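You operate a simulated robot arm through the tools that you are given. There is no shell and no other tool.

Carry out the task below with a simulated robot arm. There is one attempt and no reset: what you move stays moved.

## Task
Clamp the orange gland in the vise, tighten its nut, then unclamp it.
Fine: leave it standing in the open vise, and the black table's other two glands alone.

Only the result counts: the job must be done as asked and must still hold three seconds after the hand-in. Knocking over, shifting, dropping, spilling or breaking anything else fails it.

## Robot
A 5-joint arm with a two-finger parallel gripper, fixed in place. Base frame: the origin is at the foot of the arm, x ahead of it, y to its left, z up; the work surface is at about z = 0. Readings come in mm, degrees, newtons and seconds.
With the tool pointing down near the work surface it reaches from about 260 to 600 mm from the base axis. Its first joint turns from -66.0 to 66.0 degrees. The tool tilts only in the upright plane through the base axis and itself; it spins freely about its own axis. Payload 1.57 kg.
Tool frame: the origin (TCP) lies between the finger pads and is the grasp point; the fingertips stand 30 mm ahead of it; z points along the fingers, y is the line along which they close. Largest opening 80 mm; finger width 17, thickness 12; the body of the gripper, 40 by 82 mm, starts 80 mm behind the TCP.
Orientation is that of the tool frame in the base frame, as a unit quaternion [x, y, z, w]. With the fingers straight down and closing along the base's y, the tool's x points along the base's -x, its y along +y and its z along -z.

## Interface
- The arm moves only by the tool drive_tool. Its argument "deltas" is a list of rows, each an object of numbers (a shift or turn left out is 0, a gripper value left out holds the last): "tx", "ty", "tz": the shift along the tool's x, y, z in units of 30 mm (1.0 is 30 mm); "rx", "ry", "rz": the turn, a rotation vector about the tool's x, y, z in units of 4 degrees (1.0 is 4 degrees); "fingers": the opening, from 0 (shut) to 1 (fully open). In form: [{"tx": .., "ty": .., "tz": .., "rx": .., "ry": .., "rz": .., "fingers": ..}, ...]. A call has 1 to 20 rows; each row shifts and turns the commanded pose from where the row before left it, along the tool's axes as they then stand. A call with a number of a shift or a turn outside -1 to 1 is refused whole. Each row takes 0.2 s and may step no farther than 50 mm and 8.6 degrees from the row before; otherwise, or with a gripper value out of range, the whole call is refused. A pose out of reach is approached as far as the arm can. The call stops where the force on the tool passes 40 N (or 10 N more than at its start, if that is more) or the arm is blocked; 0.2 s more then pass. The fingers move at their own pace (about 153 mm/s each) and stop on an object; they squeeze with about 26 N. The grip force told is the motor's: it shows also when the fingers shut on nothing. Time passes only in rows, and 0.2 s behind the last, so rows that do not move let the fingers close. The reply holds the time, the measured pose of the TCP, the force on the tool along the base axes, the opening and the grip force, in the units named above and with some noise, with the torque about the TCP (base axes, N m) and any sound that the robot's microphone picked up, and new pictures: "show" is both (left out), scene, wrist or none.
- Cameras (640 x 400 px; columns grow to the right, rows downward): "scene" is fixed at [42.2, 391.8, 537.5]; the picture's right is [-0.74, -0.67, 0.00], its down [-0.29, 0.33, -0.90] and it looks along [0.60, -0.67, -0.44] (base axes); focal length 340 px, centre (320, 200). "wrist" rides on the gripper at [72, -7, -122] in the tool frame; the picture's right is [0.09, 1.00, 0.00], its down [-0.84, 0.08, -0.54] and it looks along [-0.54, 0.05, 0.84] (tool axes); focal length 238 px, centre (320, 200). There is no depth. A picture from a camera that has moved, and an enlarged one, comes with that camera's place and axes in the base frame and with its lens.
- zoom(camera, box): a new picture of the part [left, top, right, bottom] of that camera's present view, enlarged. The clock stands still meanwhile.
- sign_off(): hands the job in; it is judged then, once.

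Nothing tells you positions but the pictures and the camera data. Unless the task says otherwise, let go and move clear before handing in.

The tools are called after "Emit:" as a command line: name --argument value ..., lists and objects as JSON in quotes. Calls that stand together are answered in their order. drive_tool: Moves the arm, as the interface text tells. Its arguments: {"type":"object","properties":{"deltas":{"type":"array"},"show":{"type":"string","enum":["both","scene","wrist","none"]}},"required":["deltas"]} The other tools are called the same way: zoom (camera, box) takes an enlarged picture of a part of a camera's view; sign_off () hands the job in.

At the start:

```text
time: 0.0
ee_pos: [341.6, 108.6, 384.1]
ee_rot: [0.0, 1.0, 0.0, 0.0]
contact_force: [0.2, 0.7, -0.1]
wrist_torque: [-0.04, -0.02, 0.0]
gripper_width: 79.8
grip_force: 0.0
```

scene: 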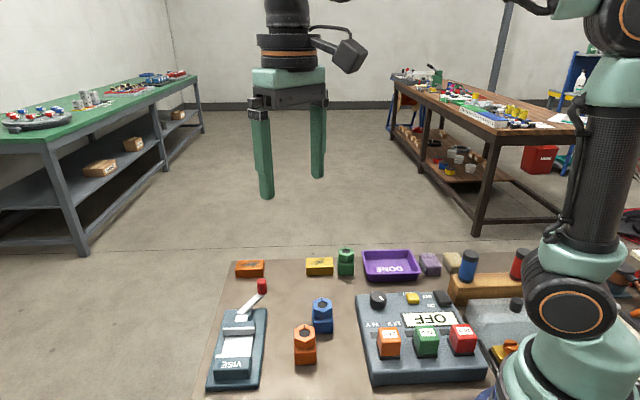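
wrist: 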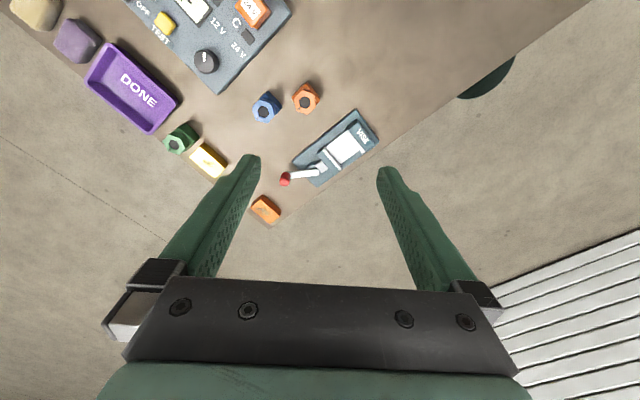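

I see a small table with a vise (red-tipped lever), an orange gland beside it, a blue and a green gland, plus a control panel. I'll zoom in to pin these down before moving.

Emit:
zoom --camera "scene" --box '[190, 240, 350, 400]'

Emit:
zoom --camera "wrist" --box '[220, 60, 400, 240]'

Emit:
zoom --camera "scene" --box '[340, 240, 500, 400]'

```text
2.50 times, centred on (270, 320) of scene
camera zoom: at [42.2, 391.8, 537.5], right [-0.74, -0.67, 0.0], down [-0.29, 0.33, -0.9], along [0.6, -0.67, -0.44], focal length 851 px, centre (445, -100)
```

zoom: 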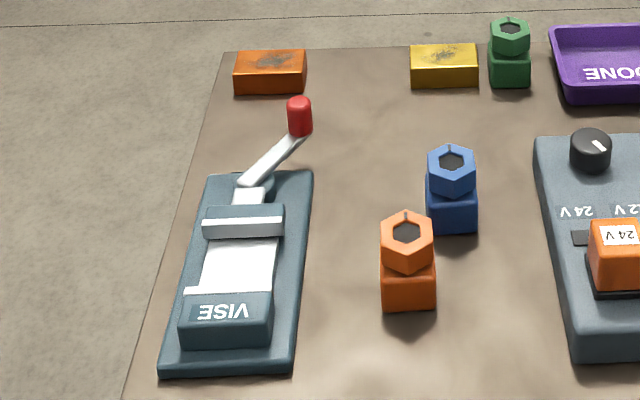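

```text
2.22 times, centred on (310, 150) of wrist
camera zoom: at [269.1, 101.5, 507.7], right [-0.09, 1.0, 0.0], down [0.84, 0.08, 0.54], along [0.54, 0.05, -0.84], focal length 530 px, centre (342, 311)
```

zoom: 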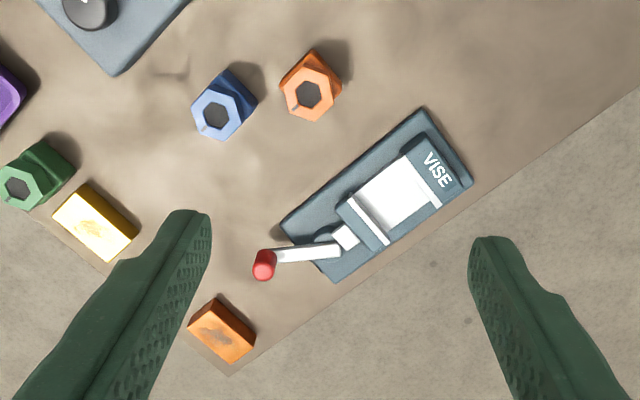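

```text
2.50 times, centred on (420, 320) of scene
camera zoom: at [42.2, 391.8, 537.5], right [-0.74, -0.67, 0.0], down [-0.29, 0.33, -0.9], along [0.6, -0.67, -0.44], focal length 851 px, centre (70, -100)
```

zoom: 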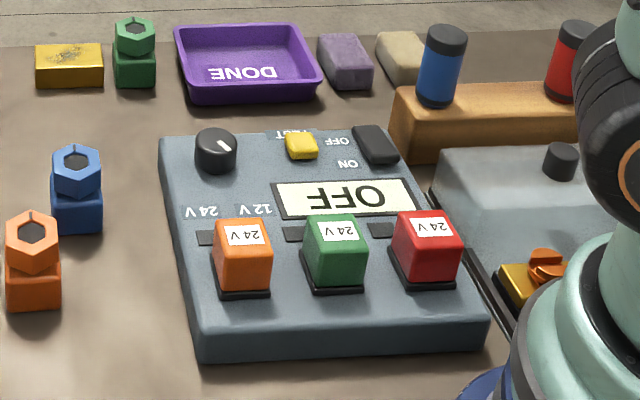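

The orange gland stands near (355, 82), the vise near (458, 150) with its jaws closing along about (0.69, -0.72), and the red lever knob is near (503, 53, 72). I'll bring the wrist camera closer for a better look.

Emit:
drive_tool --deltas '[{"tz": 0.9, "tx": 0.1}, {"tz": 0.9, "tx": 0.1}, {"tz": 0.9}]'

```text
time: 0.8
ee_pos: [335.1, 107.9, 304.3]
ee_rot: [0.0, 1.0, 0.0, 0.001]
contact_force: [0.1, 0.5, 0.0]
wrist_torque: [0.0, -0.01, -0.02]
gripper_width: 79.9
grip_force: 0.2
camera wrist: at [262.9, 101.0, 427.9], right [-0.09, 1.0, 0.0], down [0.84, 0.08, 0.54], along [0.54, 0.05, -0.84], focal length 238 px, centre (320, 200)
```

scene: 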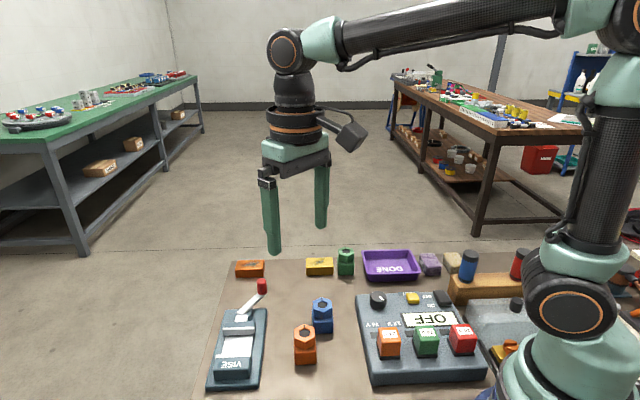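
wrist: 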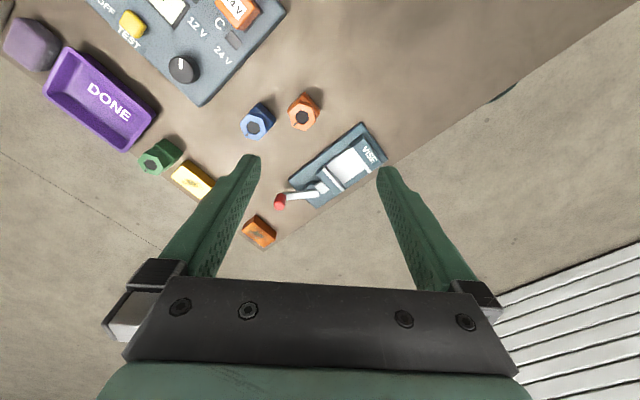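

The view improved a bit; I'll go lower, staying clear of everything (TCP above 190).

Emit:
drive_tool --deltas '[{"tz": 0.9, "tx": 0.3}, {"tz": 0.9, "tx": 0.3}, {"tz": 0.9, "tx": 0.3}, {"tz": 0.5}]'

Emit:
zoom --camera "wrist" --box '[220, 80, 420, 240]'

```text
time: 1.8
ee_pos: [308.7, 107.8, 206.6]
ee_rot: [0.001, 1.0, 0.0, 0.0]
contact_force: [-0.2, 1.0, -0.2]
wrist_torque: [0.0, 0.0, -0.03]
gripper_width: 80.3
grip_force: 0.0
camera wrist: at [236.2, 101.9, 330.5], right [-0.09, 1.0, 0.0], down [0.84, 0.08, 0.54], along [0.54, 0.05, -0.84], focal length 238 px, centre (320, 200)
```

scene: 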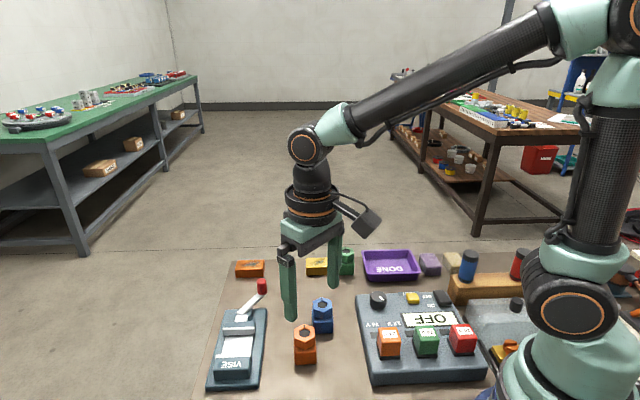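
wrist: 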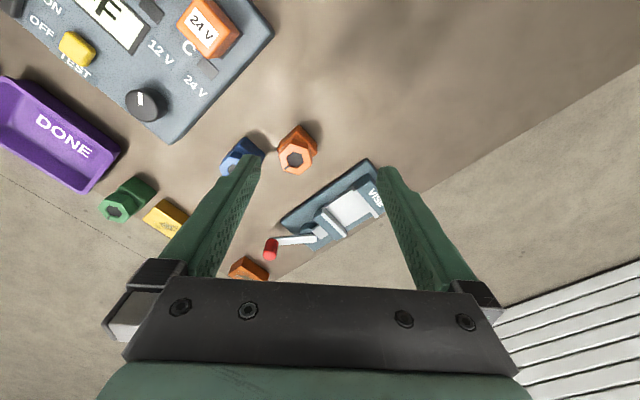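

```text
2.50 times, centred on (320, 160) of wrist
camera zoom: at [236.2, 101.9, 330.5], right [-0.09, 1.0, 0.0], down [0.84, 0.08, 0.54], along [0.54, 0.05, -0.84], focal length 596 px, centre (320, 300)
```

zoom: 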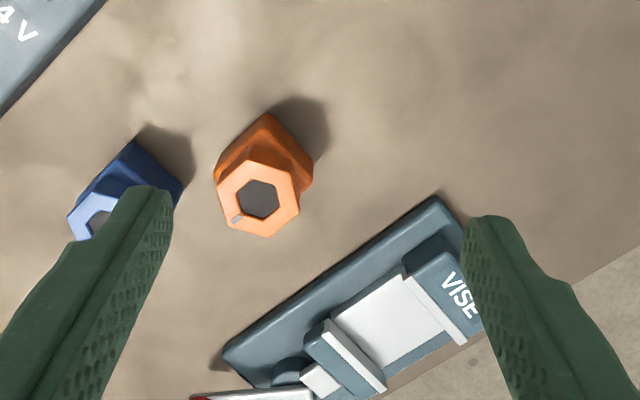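

I can see the gland's square base and hex nut with its slot mark. I'll zoom on the lever and gland details.

Emit:
zoom --camera "wrist" --box '[250, 150, 400, 270]'

Emit:
zoom --camera "scene" --box '[200, 270, 280, 395]'

Emit:
zoom --camera "scene" --box '[285, 290, 345, 370]'

```text
3.33 times, centred on (325, 210) of wrist
camera zoom: at [236.2, 101.9, 330.5], right [-0.09, 1.0, 0.0], down [0.84, 0.08, 0.54], along [0.54, 0.05, -0.84], focal length 794 px, centre (303, 167)
```

zoom: 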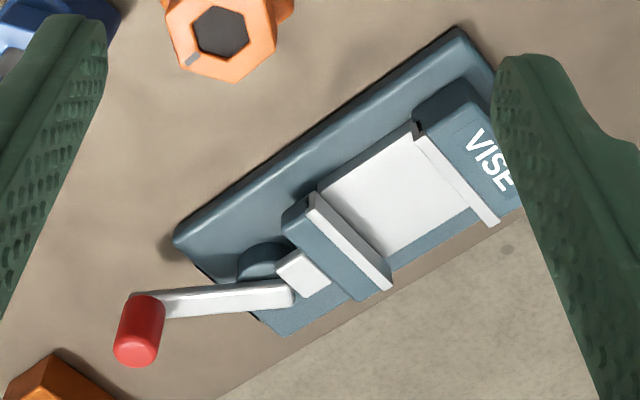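

```text
3.20 times, centred on (240, 332) of scene
camera zoom: at [42.2, 391.8, 537.5], right [-0.74, -0.67, 0.0], down [-0.29, 0.33, -0.9], along [0.6, -0.67, -0.44], focal length 1089 px, centre (576, -224)
```

zoom: 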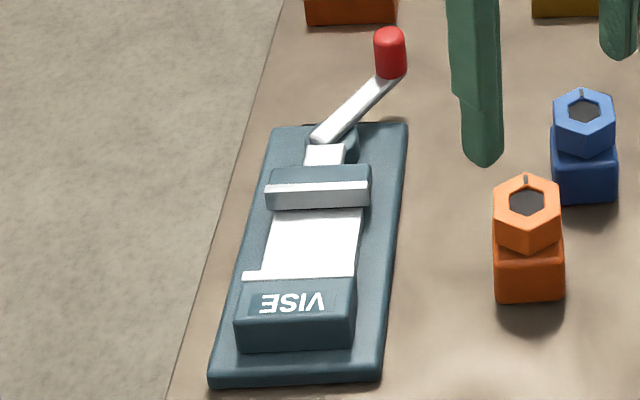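

```text
5.00 times, centred on (315, 330) of scene
camera zoom: at [42.2, 391.8, 537.5], right [-0.74, -0.67, 0.0], down [-0.29, 0.33, -0.9], along [0.6, -0.67, -0.44], focal length 1702 px, centre (345, -450)
```

zoom: 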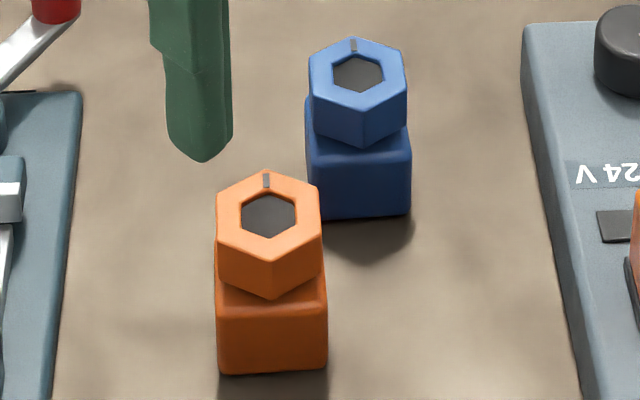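

The gland's square base (about 38 mm) is aligned about 42° in the base frame, nearly matching the vise (44°), so I'll grip it across the jaws' open sides. First I move above it and spin the tool 48°.

Emit:
drive_tool --deltas '[{"tx": -0.76, "ty": -0.41}, {"tx": -0.76, "ty": -0.41}, {"rz": 1}, {"rz": 1}, {"rz": 1}, {"rz": 1}, {"rz": 1}, {"rz": 1}, {"rz": 1}, {"rz": 1}, {"rz": 1}, {"rz": 1}, {"rz": 1}, {"rz": 1}, {}]'

Emit:
zoom --camera "wrist" --box '[220, 60, 420, 260]'

```text
time: 5.0
ee_pos: [354.6, 83.2, 206.8]
ee_rot: [0.407, 0.913, 0.0, 0.0]
contact_force: [0.4, 1.0, 0.3]
wrist_torque: [0.0, 0.02, -0.02]
gripper_width: 80.1
grip_force: 0.1
camera wrist: at [301.2, 132.2, 331.0], right [0.68, 0.73, 0.0], down [0.62, -0.57, 0.54], along [0.4, -0.37, -0.84], focal length 238 px, centre (320, 200)
```

scene: 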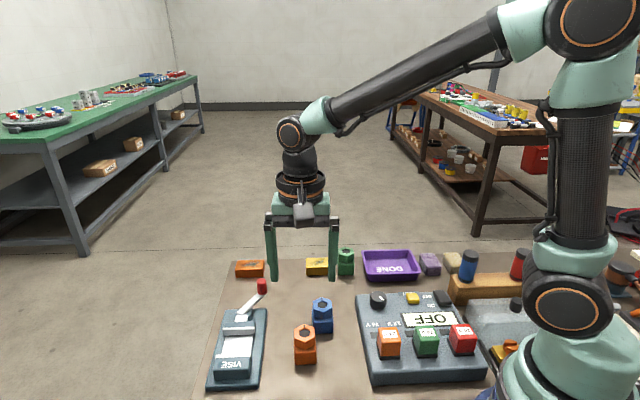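
wrist: 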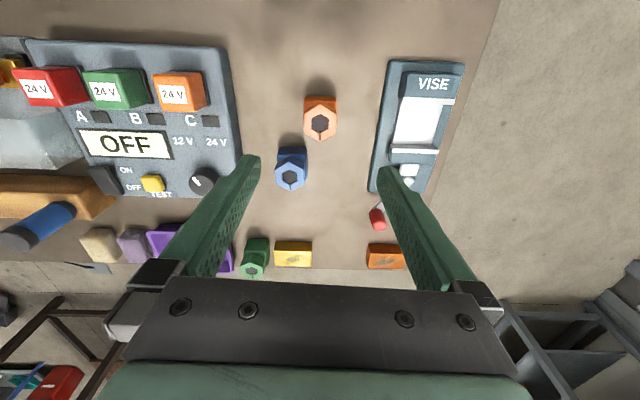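

```text
2.00 times, centred on (320, 160) of wrist
camera zoom: at [301.2, 132.2, 331.0], right [0.68, 0.73, 0.0], down [0.62, -0.57, 0.54], along [0.4, -0.37, -0.84], focal length 477 px, centre (320, 280)
```

zoom: 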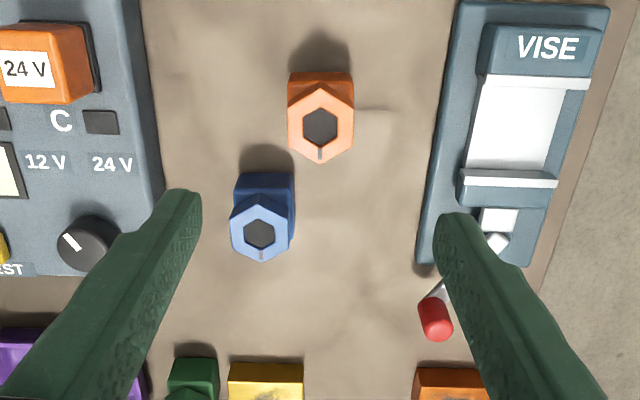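

The tool is above the orange gland. I'll measure the gland's and vise's yaw more exactly with tight zooms before lowering.

Emit:
zoom --camera "wrist" --box '[295, 85, 345, 145]'

Emit:
zoom --camera "scene" --box '[290, 320, 320, 370]'

Emit:
zoom --camera "wrist" --box '[365, 55, 475, 195]'

```text
6.67 times, centred on (320, 115) of wrist
camera zoom: at [301.2, 132.2, 331.0], right [0.68, 0.73, 0.0], down [0.62, -0.57, 0.54], along [0.4, -0.37, -0.84], focal length 1589 px, centre (320, 767)
```

zoom: 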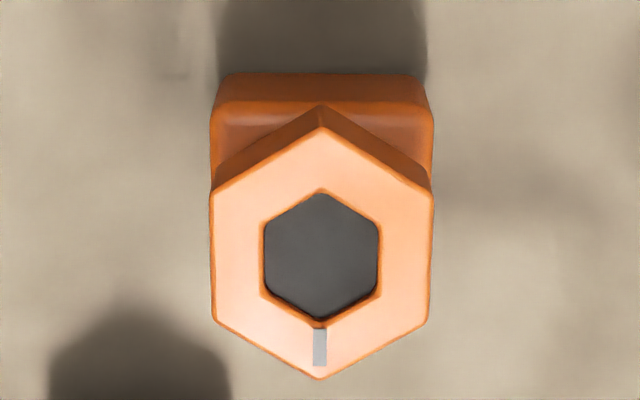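

```text
8.00 times, centred on (305, 345) of scene
camera zoom: at [42.2, 391.8, 537.5], right [-0.74, -0.67, 0.0], down [-0.29, 0.33, -0.9], along [0.6, -0.67, -0.44], focal length 2724 px, centre (440, -960)
```

zoom: 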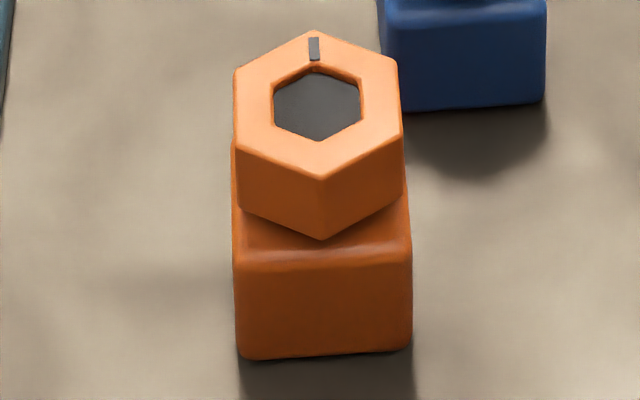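

```text
2.86 times, centred on (420, 125) of wrist
camera zoom: at [301.2, 132.2, 331.0], right [0.68, 0.73, 0.0], down [0.62, -0.57, 0.54], along [0.4, -0.37, -0.84], focal length 681 px, centre (34, 414)
```

zoom: 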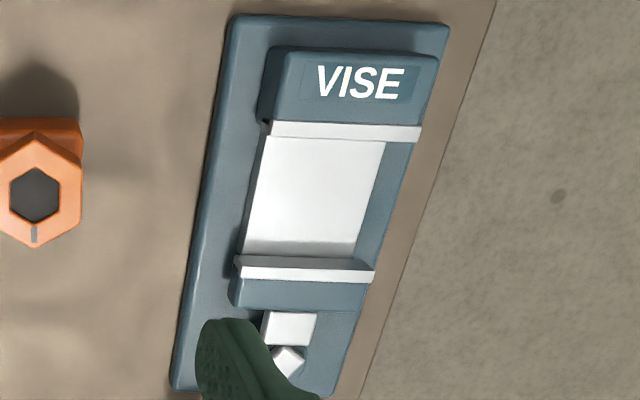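

The gland's yaw is about 47° and the vise's about 44°. I'll turn back 5°, lower to z≈37 and close on the body.

Emit:
drive_tool --deltas '[{"rz": -0.62, "tz": 0.95}, {"rz": -0.63, "tz": 0.95}, {"tz": 0.95}, {"tz": 0.95}, {"tz": 0.95}, {"tz": 0.9}, {}]'

Emit:
zoom --camera "scene" --box '[240, 260, 370, 390]'

```text
time: 6.6
ee_pos: [356.2, 83.0, 37.8]
ee_rot: [0.367, 0.93, 0.0, -0.001]
contact_force: [-0.1, 0.6, 0.5]
wrist_torque: [-0.01, 0.01, -0.01]
gripper_width: 80.0
grip_force: 0.0
camera wrist: at [297.5, 127.7, 160.5], right [0.61, 0.79, 0.0], down [0.66, -0.51, 0.54], along [0.43, -0.33, -0.84], focal length 238 px, centre (320, 200)
```

scene: 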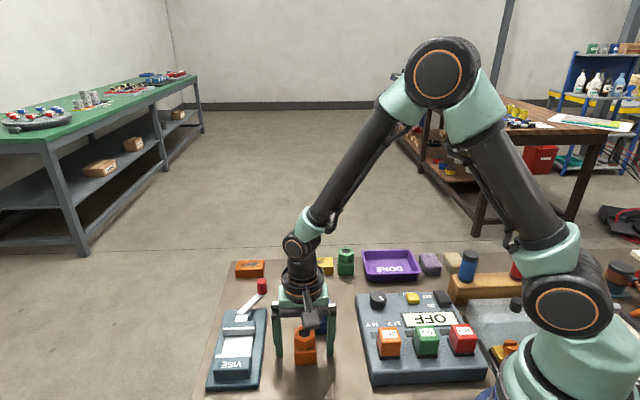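
wrist: 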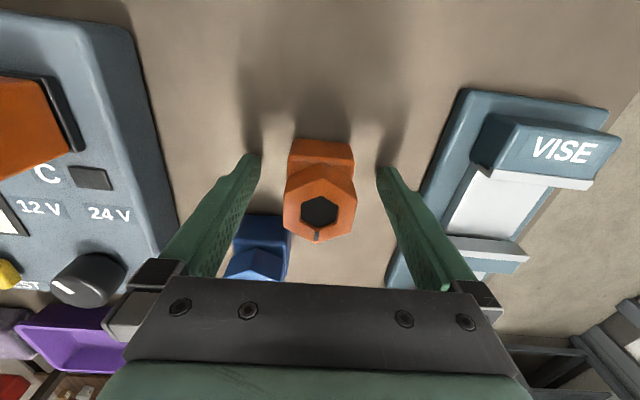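

```text
3.08 times, centred on (305, 325) of scene
camera zoom: at [42.2, 391.8, 537.5], right [-0.74, -0.67, 0.0], down [-0.29, 0.33, -0.9], along [0.6, -0.67, -0.44], focal length 1048 px, centre (366, -185)
```

zoom: 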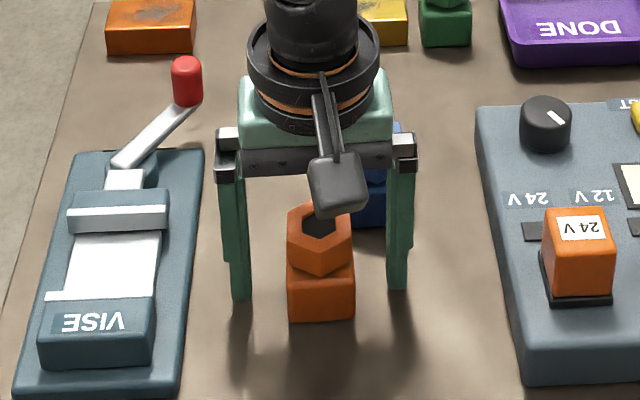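

The fingers straddle the gland with the nut centred where predicted. Closing on the body now.

Emit:
drive_tool --deltas '[{"fingers": 0.3}, {"fingers": 0.3}, {"fingers": 0.3}]'

```text
time: 7.4
ee_pos: [356.1, 83.8, 38.1]
ee_rot: [0.367, 0.93, 0.0, 0.0]
contact_force: [0.1, 0.1, -0.2]
wrist_torque: [0.01, 0.02, 0.03]
gripper_width: 41.9
grip_force: 26.2
camera wrist: at [297.4, 127.8, 160.7], right [0.61, 0.79, 0.0], down [0.66, -0.51, 0.54], along [0.43, -0.33, -0.84], focal length 238 px, centre (320, 200)
```

scene: 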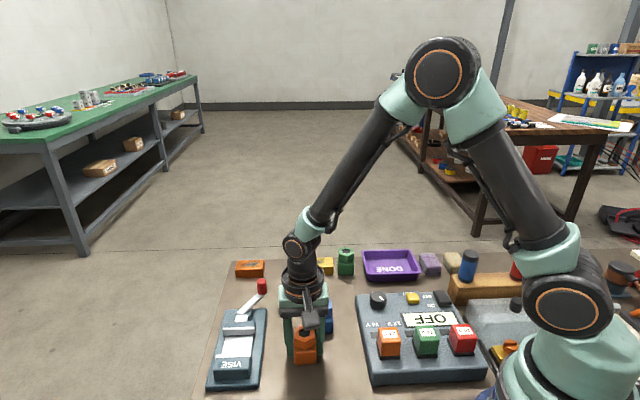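
wrist: 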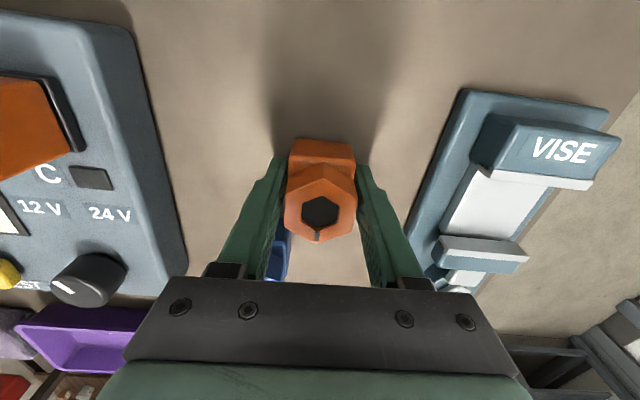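

The gland's body is held firmly (about 42 mm). I'll lift it straight up, carry it above the jaw gap near (444, 166), and turn 3° to match the vise.

Emit:
drive_tool --deltas '[{"tz": -0.5}, {"tz": -1}, {"tz": -1}, {"tz": -1}, {"ty": 0.8, "tx": -0.05}, {"ty": 0.8, "tx": -0.05}, {"ty": 0.8, "tx": -0.05}, {"ty": 0.8, "tx": -0.05}, {"ty": 0.8, "tx": -0.06}, {"rz": 0.72}, {}]'

Emit:
zoom --camera "scene" --box '[190, 240, 330, 400]'

Emit:
zoom --camera "wrist" --box '[240, 80, 420, 260]'

```text
time: 9.8
ee_pos: [441.9, 166.0, 142.8]
ee_rot: [0.39, 0.921, 0.0, 0.001]
contact_force: [-0.7, 0.2, -1.1]
wrist_torque: [0.01, -0.01, 0.01]
gripper_width: 42.2
grip_force: 26.2
camera wrist: at [386.6, 213.2, 265.6], right [0.65, 0.76, 0.0], down [0.64, -0.55, 0.54], along [0.41, -0.35, -0.84], focal length 238 px, centre (320, 200)
```

scene: 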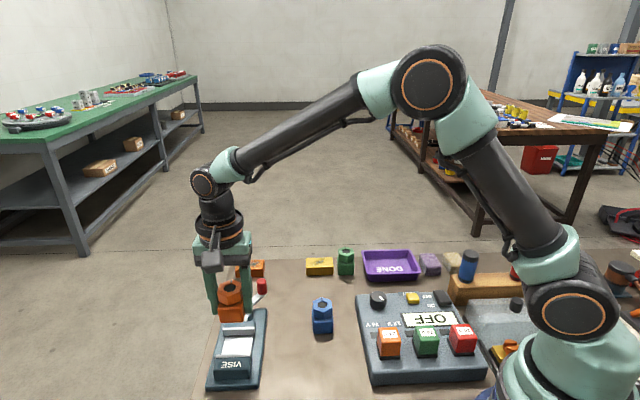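
wrist: 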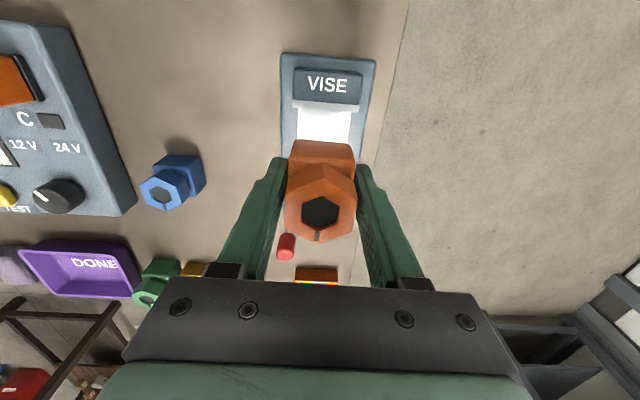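

```text
2.50 times, centred on (260, 320) of scene
camera zoom: at [42.2, 391.8, 537.5], right [-0.74, -0.67, 0.0], down [-0.29, 0.33, -0.9], along [0.6, -0.67, -0.44], focal length 851 px, centre (470, -100)
```

zoom: 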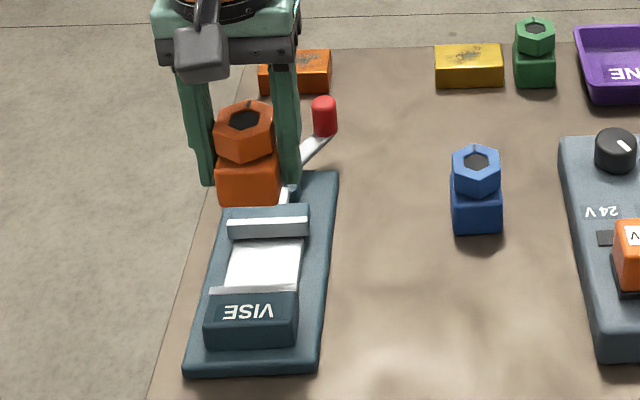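

```text
2.22 times, centred on (330, 170) of wrist
camera zoom: at [386.6, 213.2, 265.6], right [0.65, 0.76, 0.0], down [0.64, -0.55, 0.54], along [0.41, -0.35, -0.84], focal length 530 px, centre (298, 267)
```

zoom: 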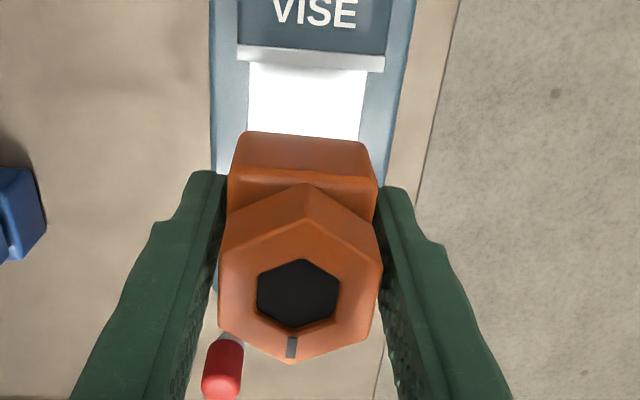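

Holding over the gap, aligned at 44°. A small shift to centre, then I lower to just above the jaw tops and check.

Emit:
drive_tool --deltas '[{"tz": 0.6, "ty": 0.064, "tx": -0.05}, {"tz": 0.6}, {"tz": 0.5}, {}]'

Emit:
zoom --camera "scene" --box '[190, 240, 330, 400]'

Emit:
zoom --camera "wrist" --box '[240, 80, 420, 260]'

```text
time: 10.8
ee_pos: [443.2, 166.2, 91.9]
ee_rot: [0.389, 0.921, -0.001, 0.0]
contact_force: [-0.3, -0.3, -1.2]
wrist_torque: [-0.02, -0.06, -0.04]
gripper_width: 42.1
grip_force: 25.3
camera wrist: at [388.1, 213.5, 214.5], right [0.65, 0.76, 0.0], down [0.64, -0.55, 0.54], along [0.41, -0.35, -0.84], focal length 238 px, centre (320, 200)
```

scene: 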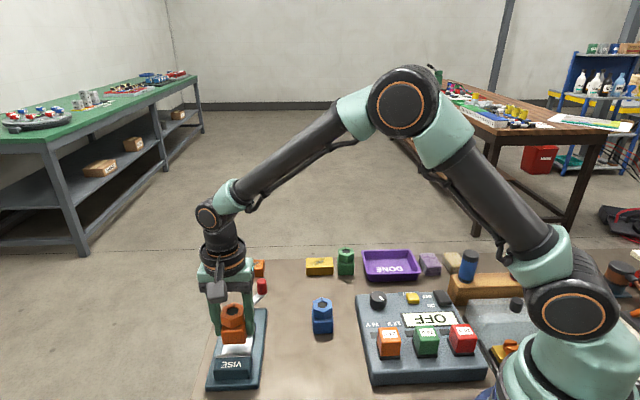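
wrist: 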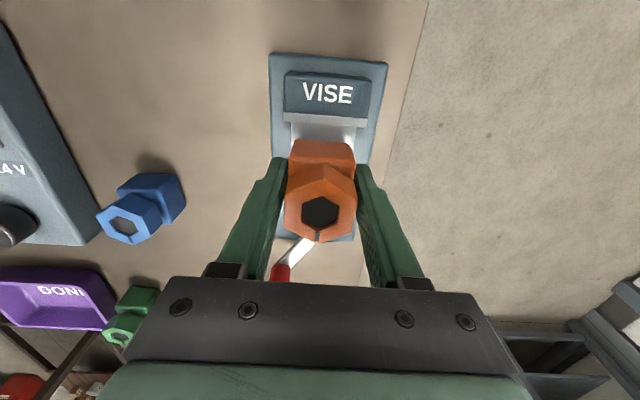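

```text
2.50 times, centred on (260, 320) of scene
camera zoom: at [42.2, 391.8, 537.5], right [-0.74, -0.67, 0.0], down [-0.29, 0.33, -0.9], along [0.6, -0.67, -0.44], focal length 851 px, centre (470, -100)
```

zoom: 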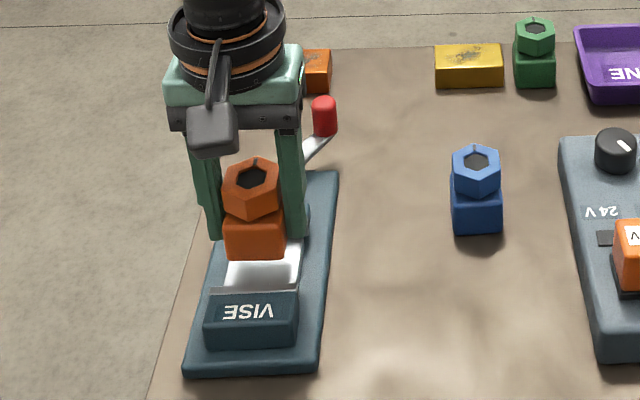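

```text
2.22 times, centred on (330, 170) of wrist
camera zoom: at [388.1, 213.5, 214.5], right [0.65, 0.76, 0.0], down [0.64, -0.55, 0.54], along [0.41, -0.35, -0.84], focal length 530 px, centre (298, 267)
```

zoom: 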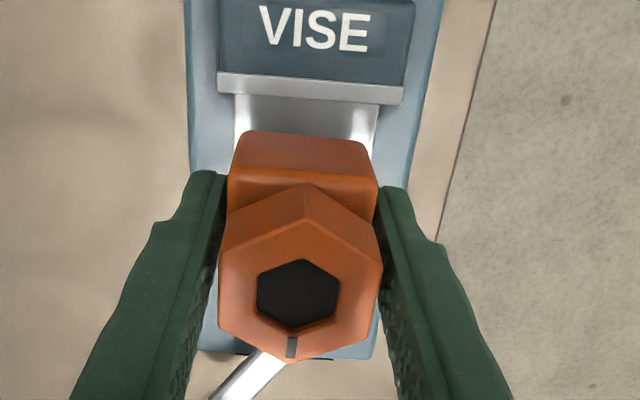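

Clearance to both jaws is about 6–8 mm. Continuing down into the gap.

Emit:
drive_tool --deltas '[{"tz": 0.3}, {"tz": 0.3}, {"tz": 0.25}, {}]'

Emit:
zoom --camera "scene" --box '[190, 280, 290, 400]'

```text
time: 11.8
ee_pos: [444.7, 167.4, 66.8]
ee_rot: [0.39, 0.921, 0.0, -0.001]
contact_force: [0.1, 0.1, -0.7]
wrist_torque: [0.0, -0.02, 0.0]
gripper_width: 42.1
grip_force: 25.8
camera wrist: at [388.9, 213.8, 189.3], right [0.65, 0.76, 0.0], down [0.64, -0.55, 0.54], along [0.41, -0.35, -0.84], focal length 238 px, centre (320, 200)
```

scene: 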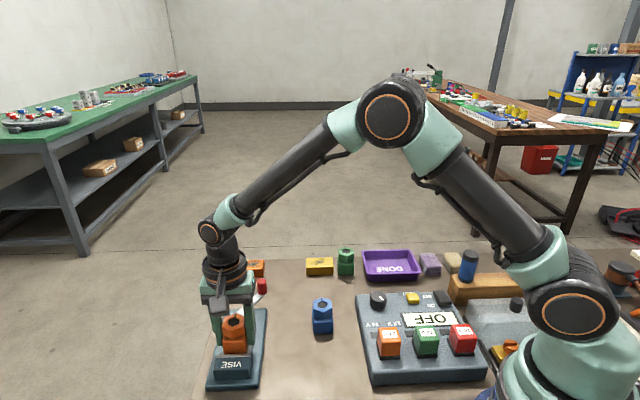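
wrist: 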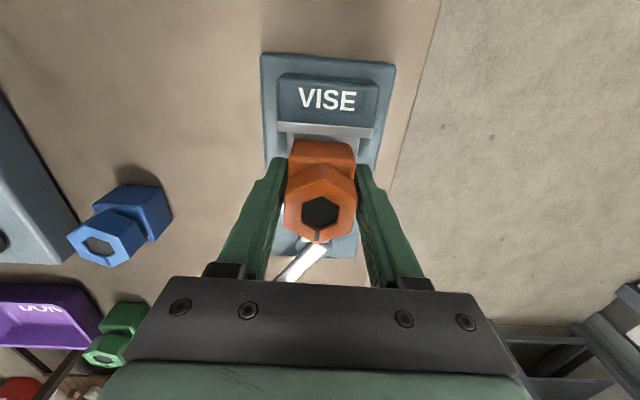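

```text
3.33 times, centred on (240, 340) of scene
camera zoom: at [42.2, 391.8, 537.5], right [-0.74, -0.67, 0.0], down [-0.29, 0.33, -0.9], along [0.6, -0.67, -0.44], focal length 1135 px, centre (587, -267)
```

zoom: 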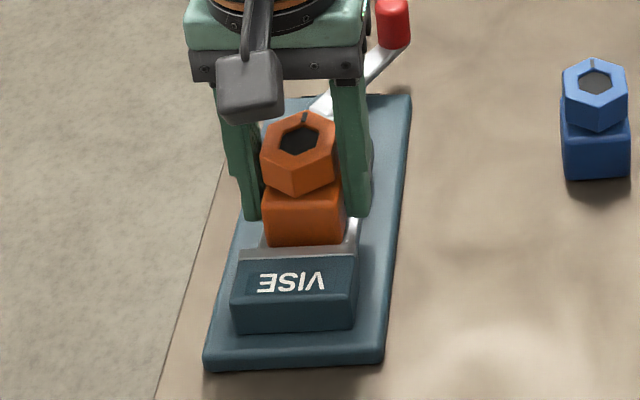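

Still clear, no contact force. I'll lower in small steps watching for the floor of the vise.

Emit:
drive_tool --deltas '[{"tz": 0.1}, {"tz": 0.1}, {"tz": 0.1}, {}]' --show "none"

```text
time: 12.8
ee_pos: [443.9, 165.8, 58.9]
ee_rot: [0.39, 0.921, 0.0, 0.002]
contact_force: [-0.3, -2.7, 15.8]
wrist_torque: [-0.27, 0.22, 0.0]
gripper_width: 42.0
grip_force: 25.7
```

Contact at TCP z≈59 (15.8 N upward), slightly off-centre. I'll look before releasing.

Emit:
zoom --camera "scene" --box '[200, 290, 270, 390]'

Emit:
zoom --camera "wrist" --box '[240, 80, 420, 260]'

```text
4.00 times, centred on (235, 340) of scene
camera zoom: at [42.2, 391.7, 537.5], right [-0.74, -0.67, 0.0], down [-0.29, 0.33, -0.9], along [0.6, -0.67, -0.44], focal length 1362 px, centre (660, -360)
```

zoom: 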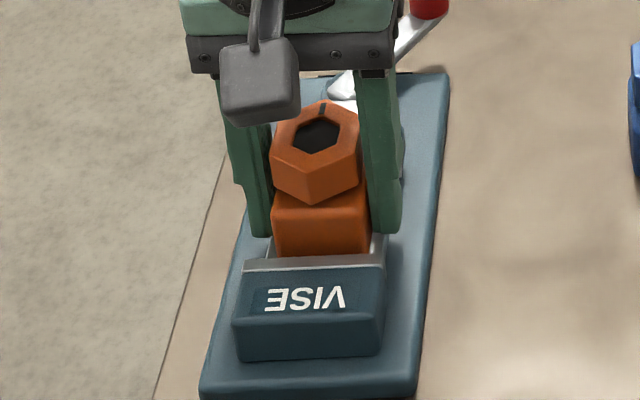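

```text
2.22 times, centred on (330, 170) of wrist
camera zoom: at [389.1, 213.3, 180.9], right [0.65, 0.76, 0.0], down [0.64, -0.55, 0.54], along [0.41, -0.35, -0.84], focal length 530 px, centre (298, 267)
```

zoom: 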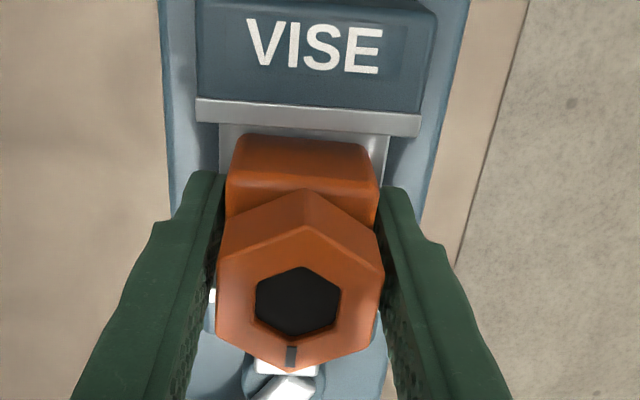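

The gland appears seated on the vise floor between the jaws. I'll ease off the press slightly and open the fingers partly.

Emit:
drive_tool --deltas '[{"tz": -0.035}, {"fingers": 0.6}, {"fingers": 0.75}, {"fingers": 0.85}]'

Emit:
zoom --camera "scene" --box '[200, 290, 270, 390]'

Emit:
zoom --camera "wrist" --box '[240, 80, 420, 260]'

```text
time: 13.8
ee_pos: [444.5, 165.9, 57.7]
ee_rot: [0.389, 0.921, 0.0, -0.001]
contact_force: [-0.8, 0.1, 0.1]
wrist_torque: [0.02, 0.0, 0.0]
gripper_width: 68.0
grip_force: 0.0
camera wrist: at [388.9, 213.1, 181.2], right [0.65, 0.76, 0.0], down [0.64, -0.55, 0.54], along [0.41, -0.35, -0.84], focal length 238 px, centre (320, 200)
```

scene: 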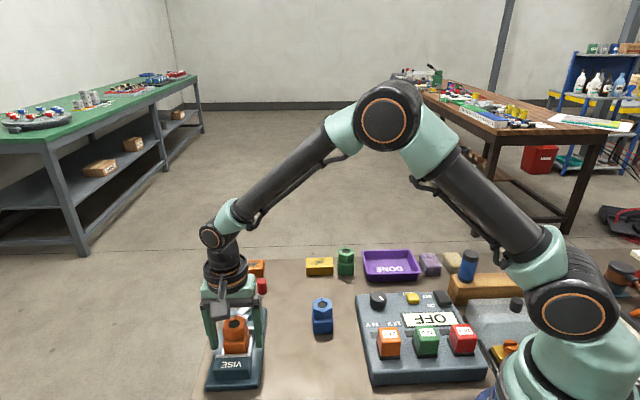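
wrist: 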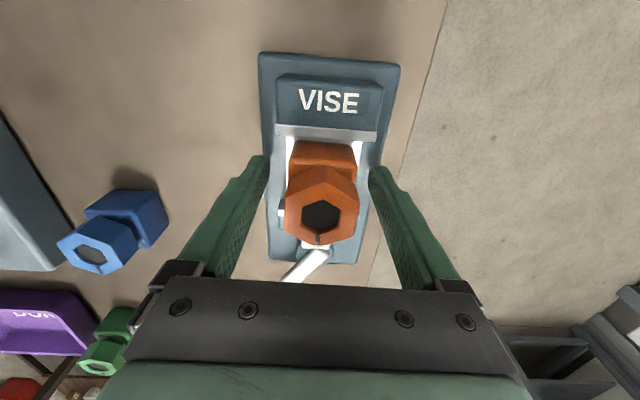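

```text
4.00 times, centred on (235, 340) of scene
camera zoom: at [42.2, 391.8, 537.5], right [-0.74, -0.67, 0.0], down [-0.29, 0.33, -0.9], along [0.6, -0.67, -0.44], focal length 1362 px, centre (660, -360)
```

zoom: 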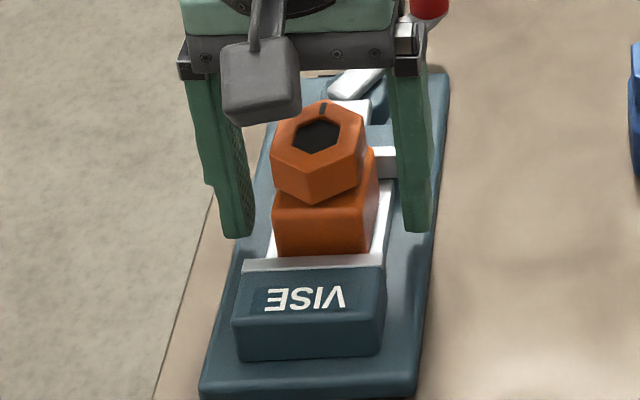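

```text
2.22 times, centred on (330, 170) of wrist
camera zoom: at [388.9, 213.1, 181.2], right [0.65, 0.76, 0.0], down [0.64, -0.55, 0.54], along [0.41, -0.35, -0.84], focal length 530 px, centre (298, 267)
```

zoom: 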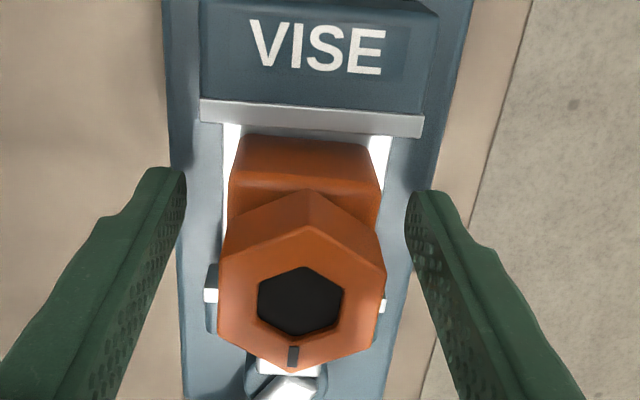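

The gland stands upright between the jaws, about 6 mm clear on each side. I'll rise, then move above the red knob near (509, 53), turning the fingers to close across the lever.

Emit:
drive_tool --deltas '[{"tz": -0.8}, {"tz": -1}, {"tz": -1}, {"tz": -0.7}, {"tx": -0.9, "ty": -0.25}, {"tx": -0.9, "ty": -0.25}, {"tx": -0.9, "ty": -0.25}, {"tx": -0.9, "ty": -0.25}, {"tx": -0.65, "ty": -0.07}, {}]'

Emit:
zoom --camera "scene" --box '[190, 240, 330, 400]'

```text
time: 16.0
ee_pos: [509.3, 51.5, 162.0]
ee_rot: [0.39, 0.921, 0.0, 0.0]
contact_force: [-1.2, 0.5, 0.0]
wrist_torque: [-0.01, 0.01, -0.01]
gripper_width: 68.1
grip_force: 0.1
camera wrist: at [454.8, 99.2, 285.9], right [0.65, 0.76, 0.0], down [0.64, -0.55, 0.54], along [0.41, -0.35, -0.84], focal length 238 px, centre (320, 200)
```

scene: 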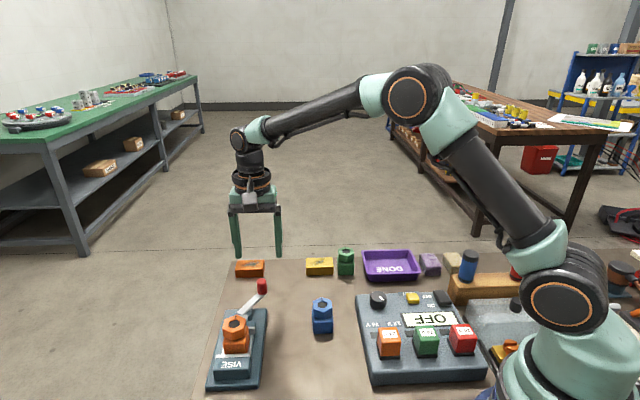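
wrist: 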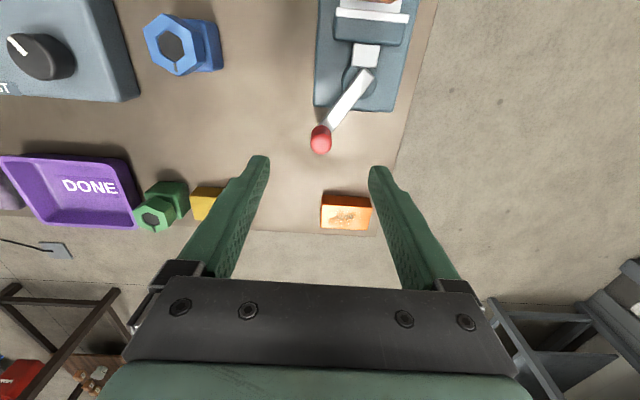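

```text
2.50 times, centred on (260, 320) of scene
camera zoom: at [42.2, 391.7, 537.5], right [-0.74, -0.67, 0.0], down [-0.29, 0.33, -0.9], along [0.6, -0.67, -0.44], focal length 851 px, centre (470, -100)
```

zoom: 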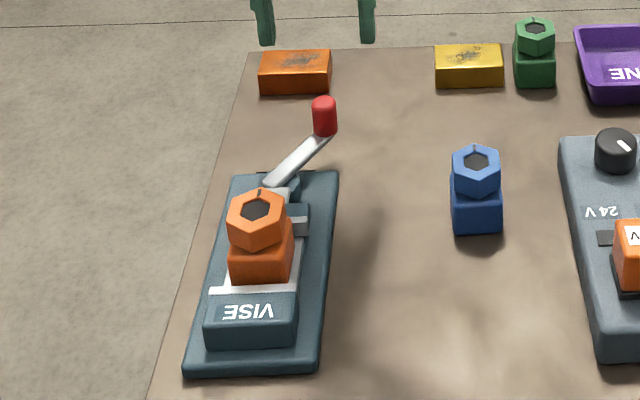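

Emit:
zoom --camera "wrist" --box '[280, 0, 440, 160]'

```text
2.50 times, centred on (360, 80) of wrist
camera zoom: at [454.8, 99.2, 285.9], right [0.65, 0.76, 0.0], down [0.64, -0.55, 0.54], along [0.41, -0.35, -0.84], focal length 596 px, centre (220, 500)
```

zoom: 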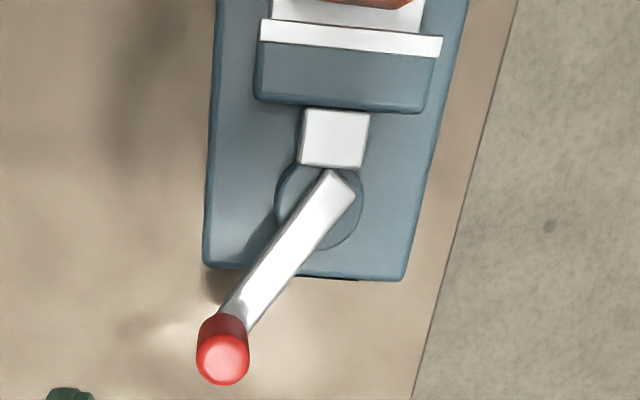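

The knob sits near (511.5, 52), and its hub is on the vise axis near (501, 110). I'll turn the fingers to close across the lever and descend around the knob, keeping the tips above the bar.

Emit:
drive_tool --deltas '[{"rz": 1}, {"rz": 1}, {"rz": 1}, {"rz": 1}, {"rz": 1}, {"rz": 1}, {"rz": 1}, {"rz": 0.75}, {"ty": 0.075, "tz": 0.5}, {"tz": 0.6}, {}]'

Emit:
zoom --camera "wrist" --box '[240, 80, 420, 260]'

Emit:
zoom --camera "scene" --box '[200, 220, 320, 340]'

```text
time: 18.4
ee_pos: [511.9, 52.7, 129.6]
ee_rot: [0.621, 0.784, 0.0, 0.0]
contact_force: [0.5, 0.2, 0.6]
wrist_torque: [-0.01, 0.0, 0.0]
gripper_width: 67.9
grip_force: 0.1
camera wrist: at [488.9, 121.3, 253.5], right [0.95, 0.32, 0.0], down [0.26, -0.8, 0.54], along [0.17, -0.51, -0.84], focal length 238 px, centre (320, 200)
```

scene: 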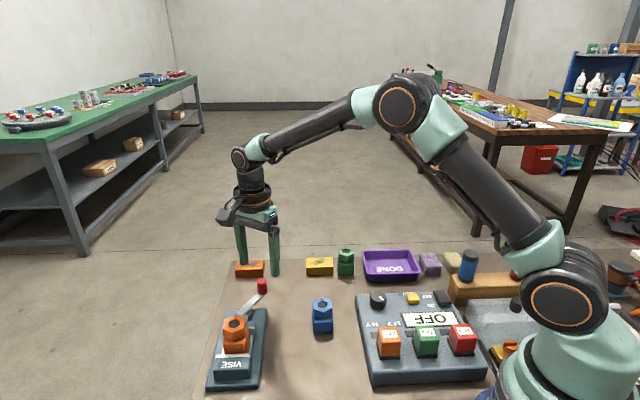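
wrist: 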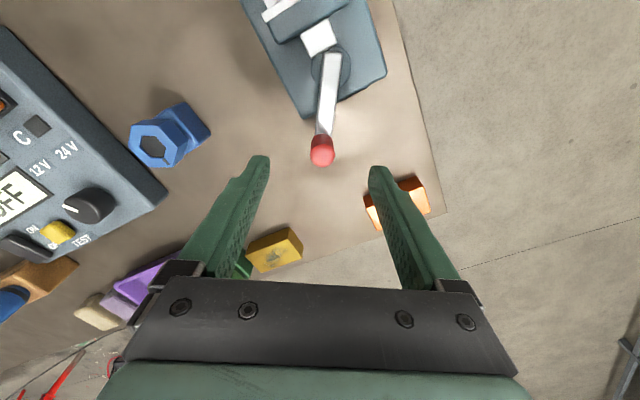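

```text
2.22 times, centred on (330, 170) of wrist
camera zoom: at [488.9, 121.3, 253.5], right [0.95, 0.32, 0.0], down [0.26, -0.8, 0.54], along [0.17, -0.51, -0.84], focal length 530 px, centre (298, 267)
```

zoom: 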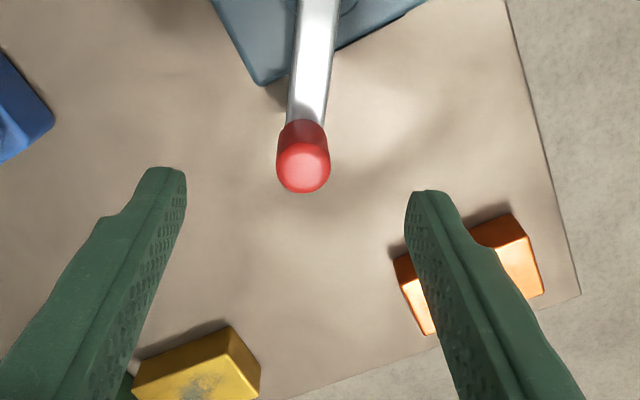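

```text
3.33 times, centred on (260, 280) of scene
camera zoom: at [42.2, 391.8, 537.5], right [-0.74, -0.67, 0.0], down [-0.29, 0.33, -0.9], along [0.6, -0.67, -0.44], focal length 1135 px, centre (520, -67)
```

zoom: 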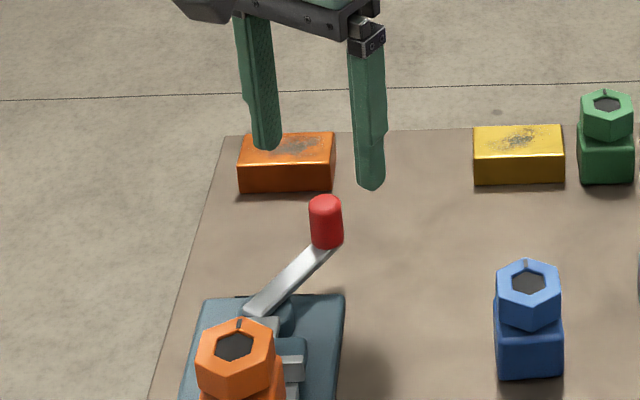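

The knob lies between the fingers. I'll trim a couple of mm, lower to z≈80 (tips ≈50) and look.

Emit:
drive_tool --deltas '[{"ty": 0.05, "tx": -0.08, "tz": 0.55}, {"tz": 0.6}, {"tz": 0.5}, {}]'

Emit:
zoom --camera "wrist" --box '[240, 80, 420, 260]'

Emit:
zoom --camera "scene" --box '[200, 220, 320, 340]'

```text
time: 19.4
ee_pos: [516.8, 50.9, 81.7]
ee_rot: [0.622, 0.783, -0.001, 0.0]
contact_force: [-0.9, -0.4, 0.5]
wrist_torque: [-0.03, -0.01, 0.0]
gripper_width: 67.9
grip_force: 0.1
camera wrist: at [491.8, 119.0, 204.7], right [0.95, 0.32, 0.0], down [0.27, -0.8, 0.54], along [0.17, -0.51, -0.84], focal length 238 px, centre (320, 200)
```

scene: 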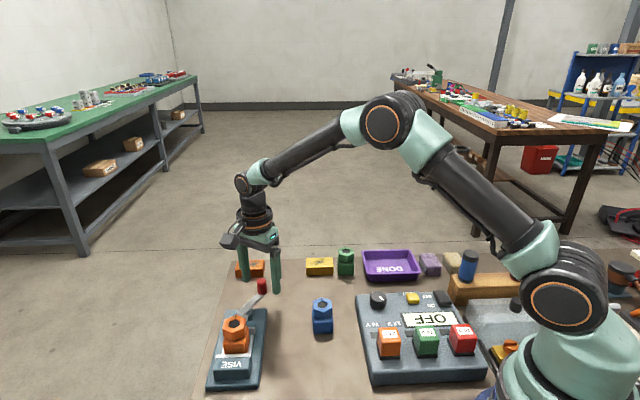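
wrist: 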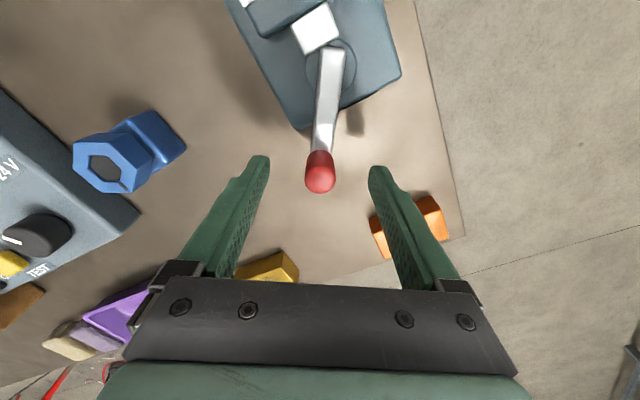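

```text
2.22 times, centred on (330, 170) of wrist
camera zoom: at [491.8, 119.0, 204.7], right [0.95, 0.32, 0.0], down [0.27, -0.8, 0.54], along [0.17, -0.51, -0.84], focal length 530 px, centre (298, 267)
```

zoom: 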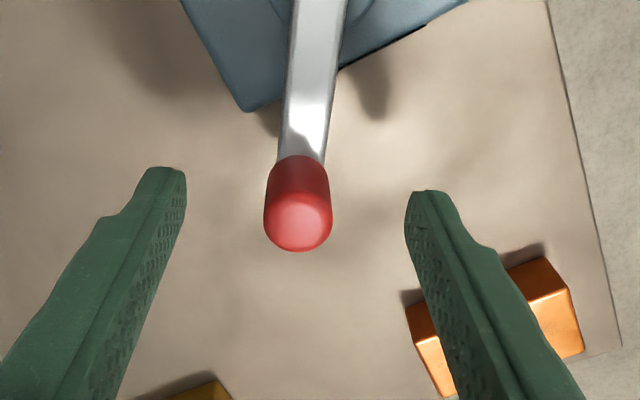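

```text
3.33 times, centred on (260, 280) of scene
camera zoom: at [42.2, 391.8, 537.5], right [-0.74, -0.67, 0.0], down [-0.29, 0.33, -0.9], along [0.6, -0.67, -0.44], focal length 1135 px, centre (520, -67)
```

zoom: 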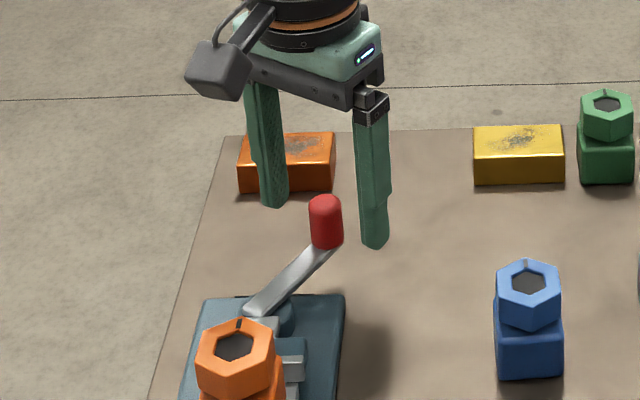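

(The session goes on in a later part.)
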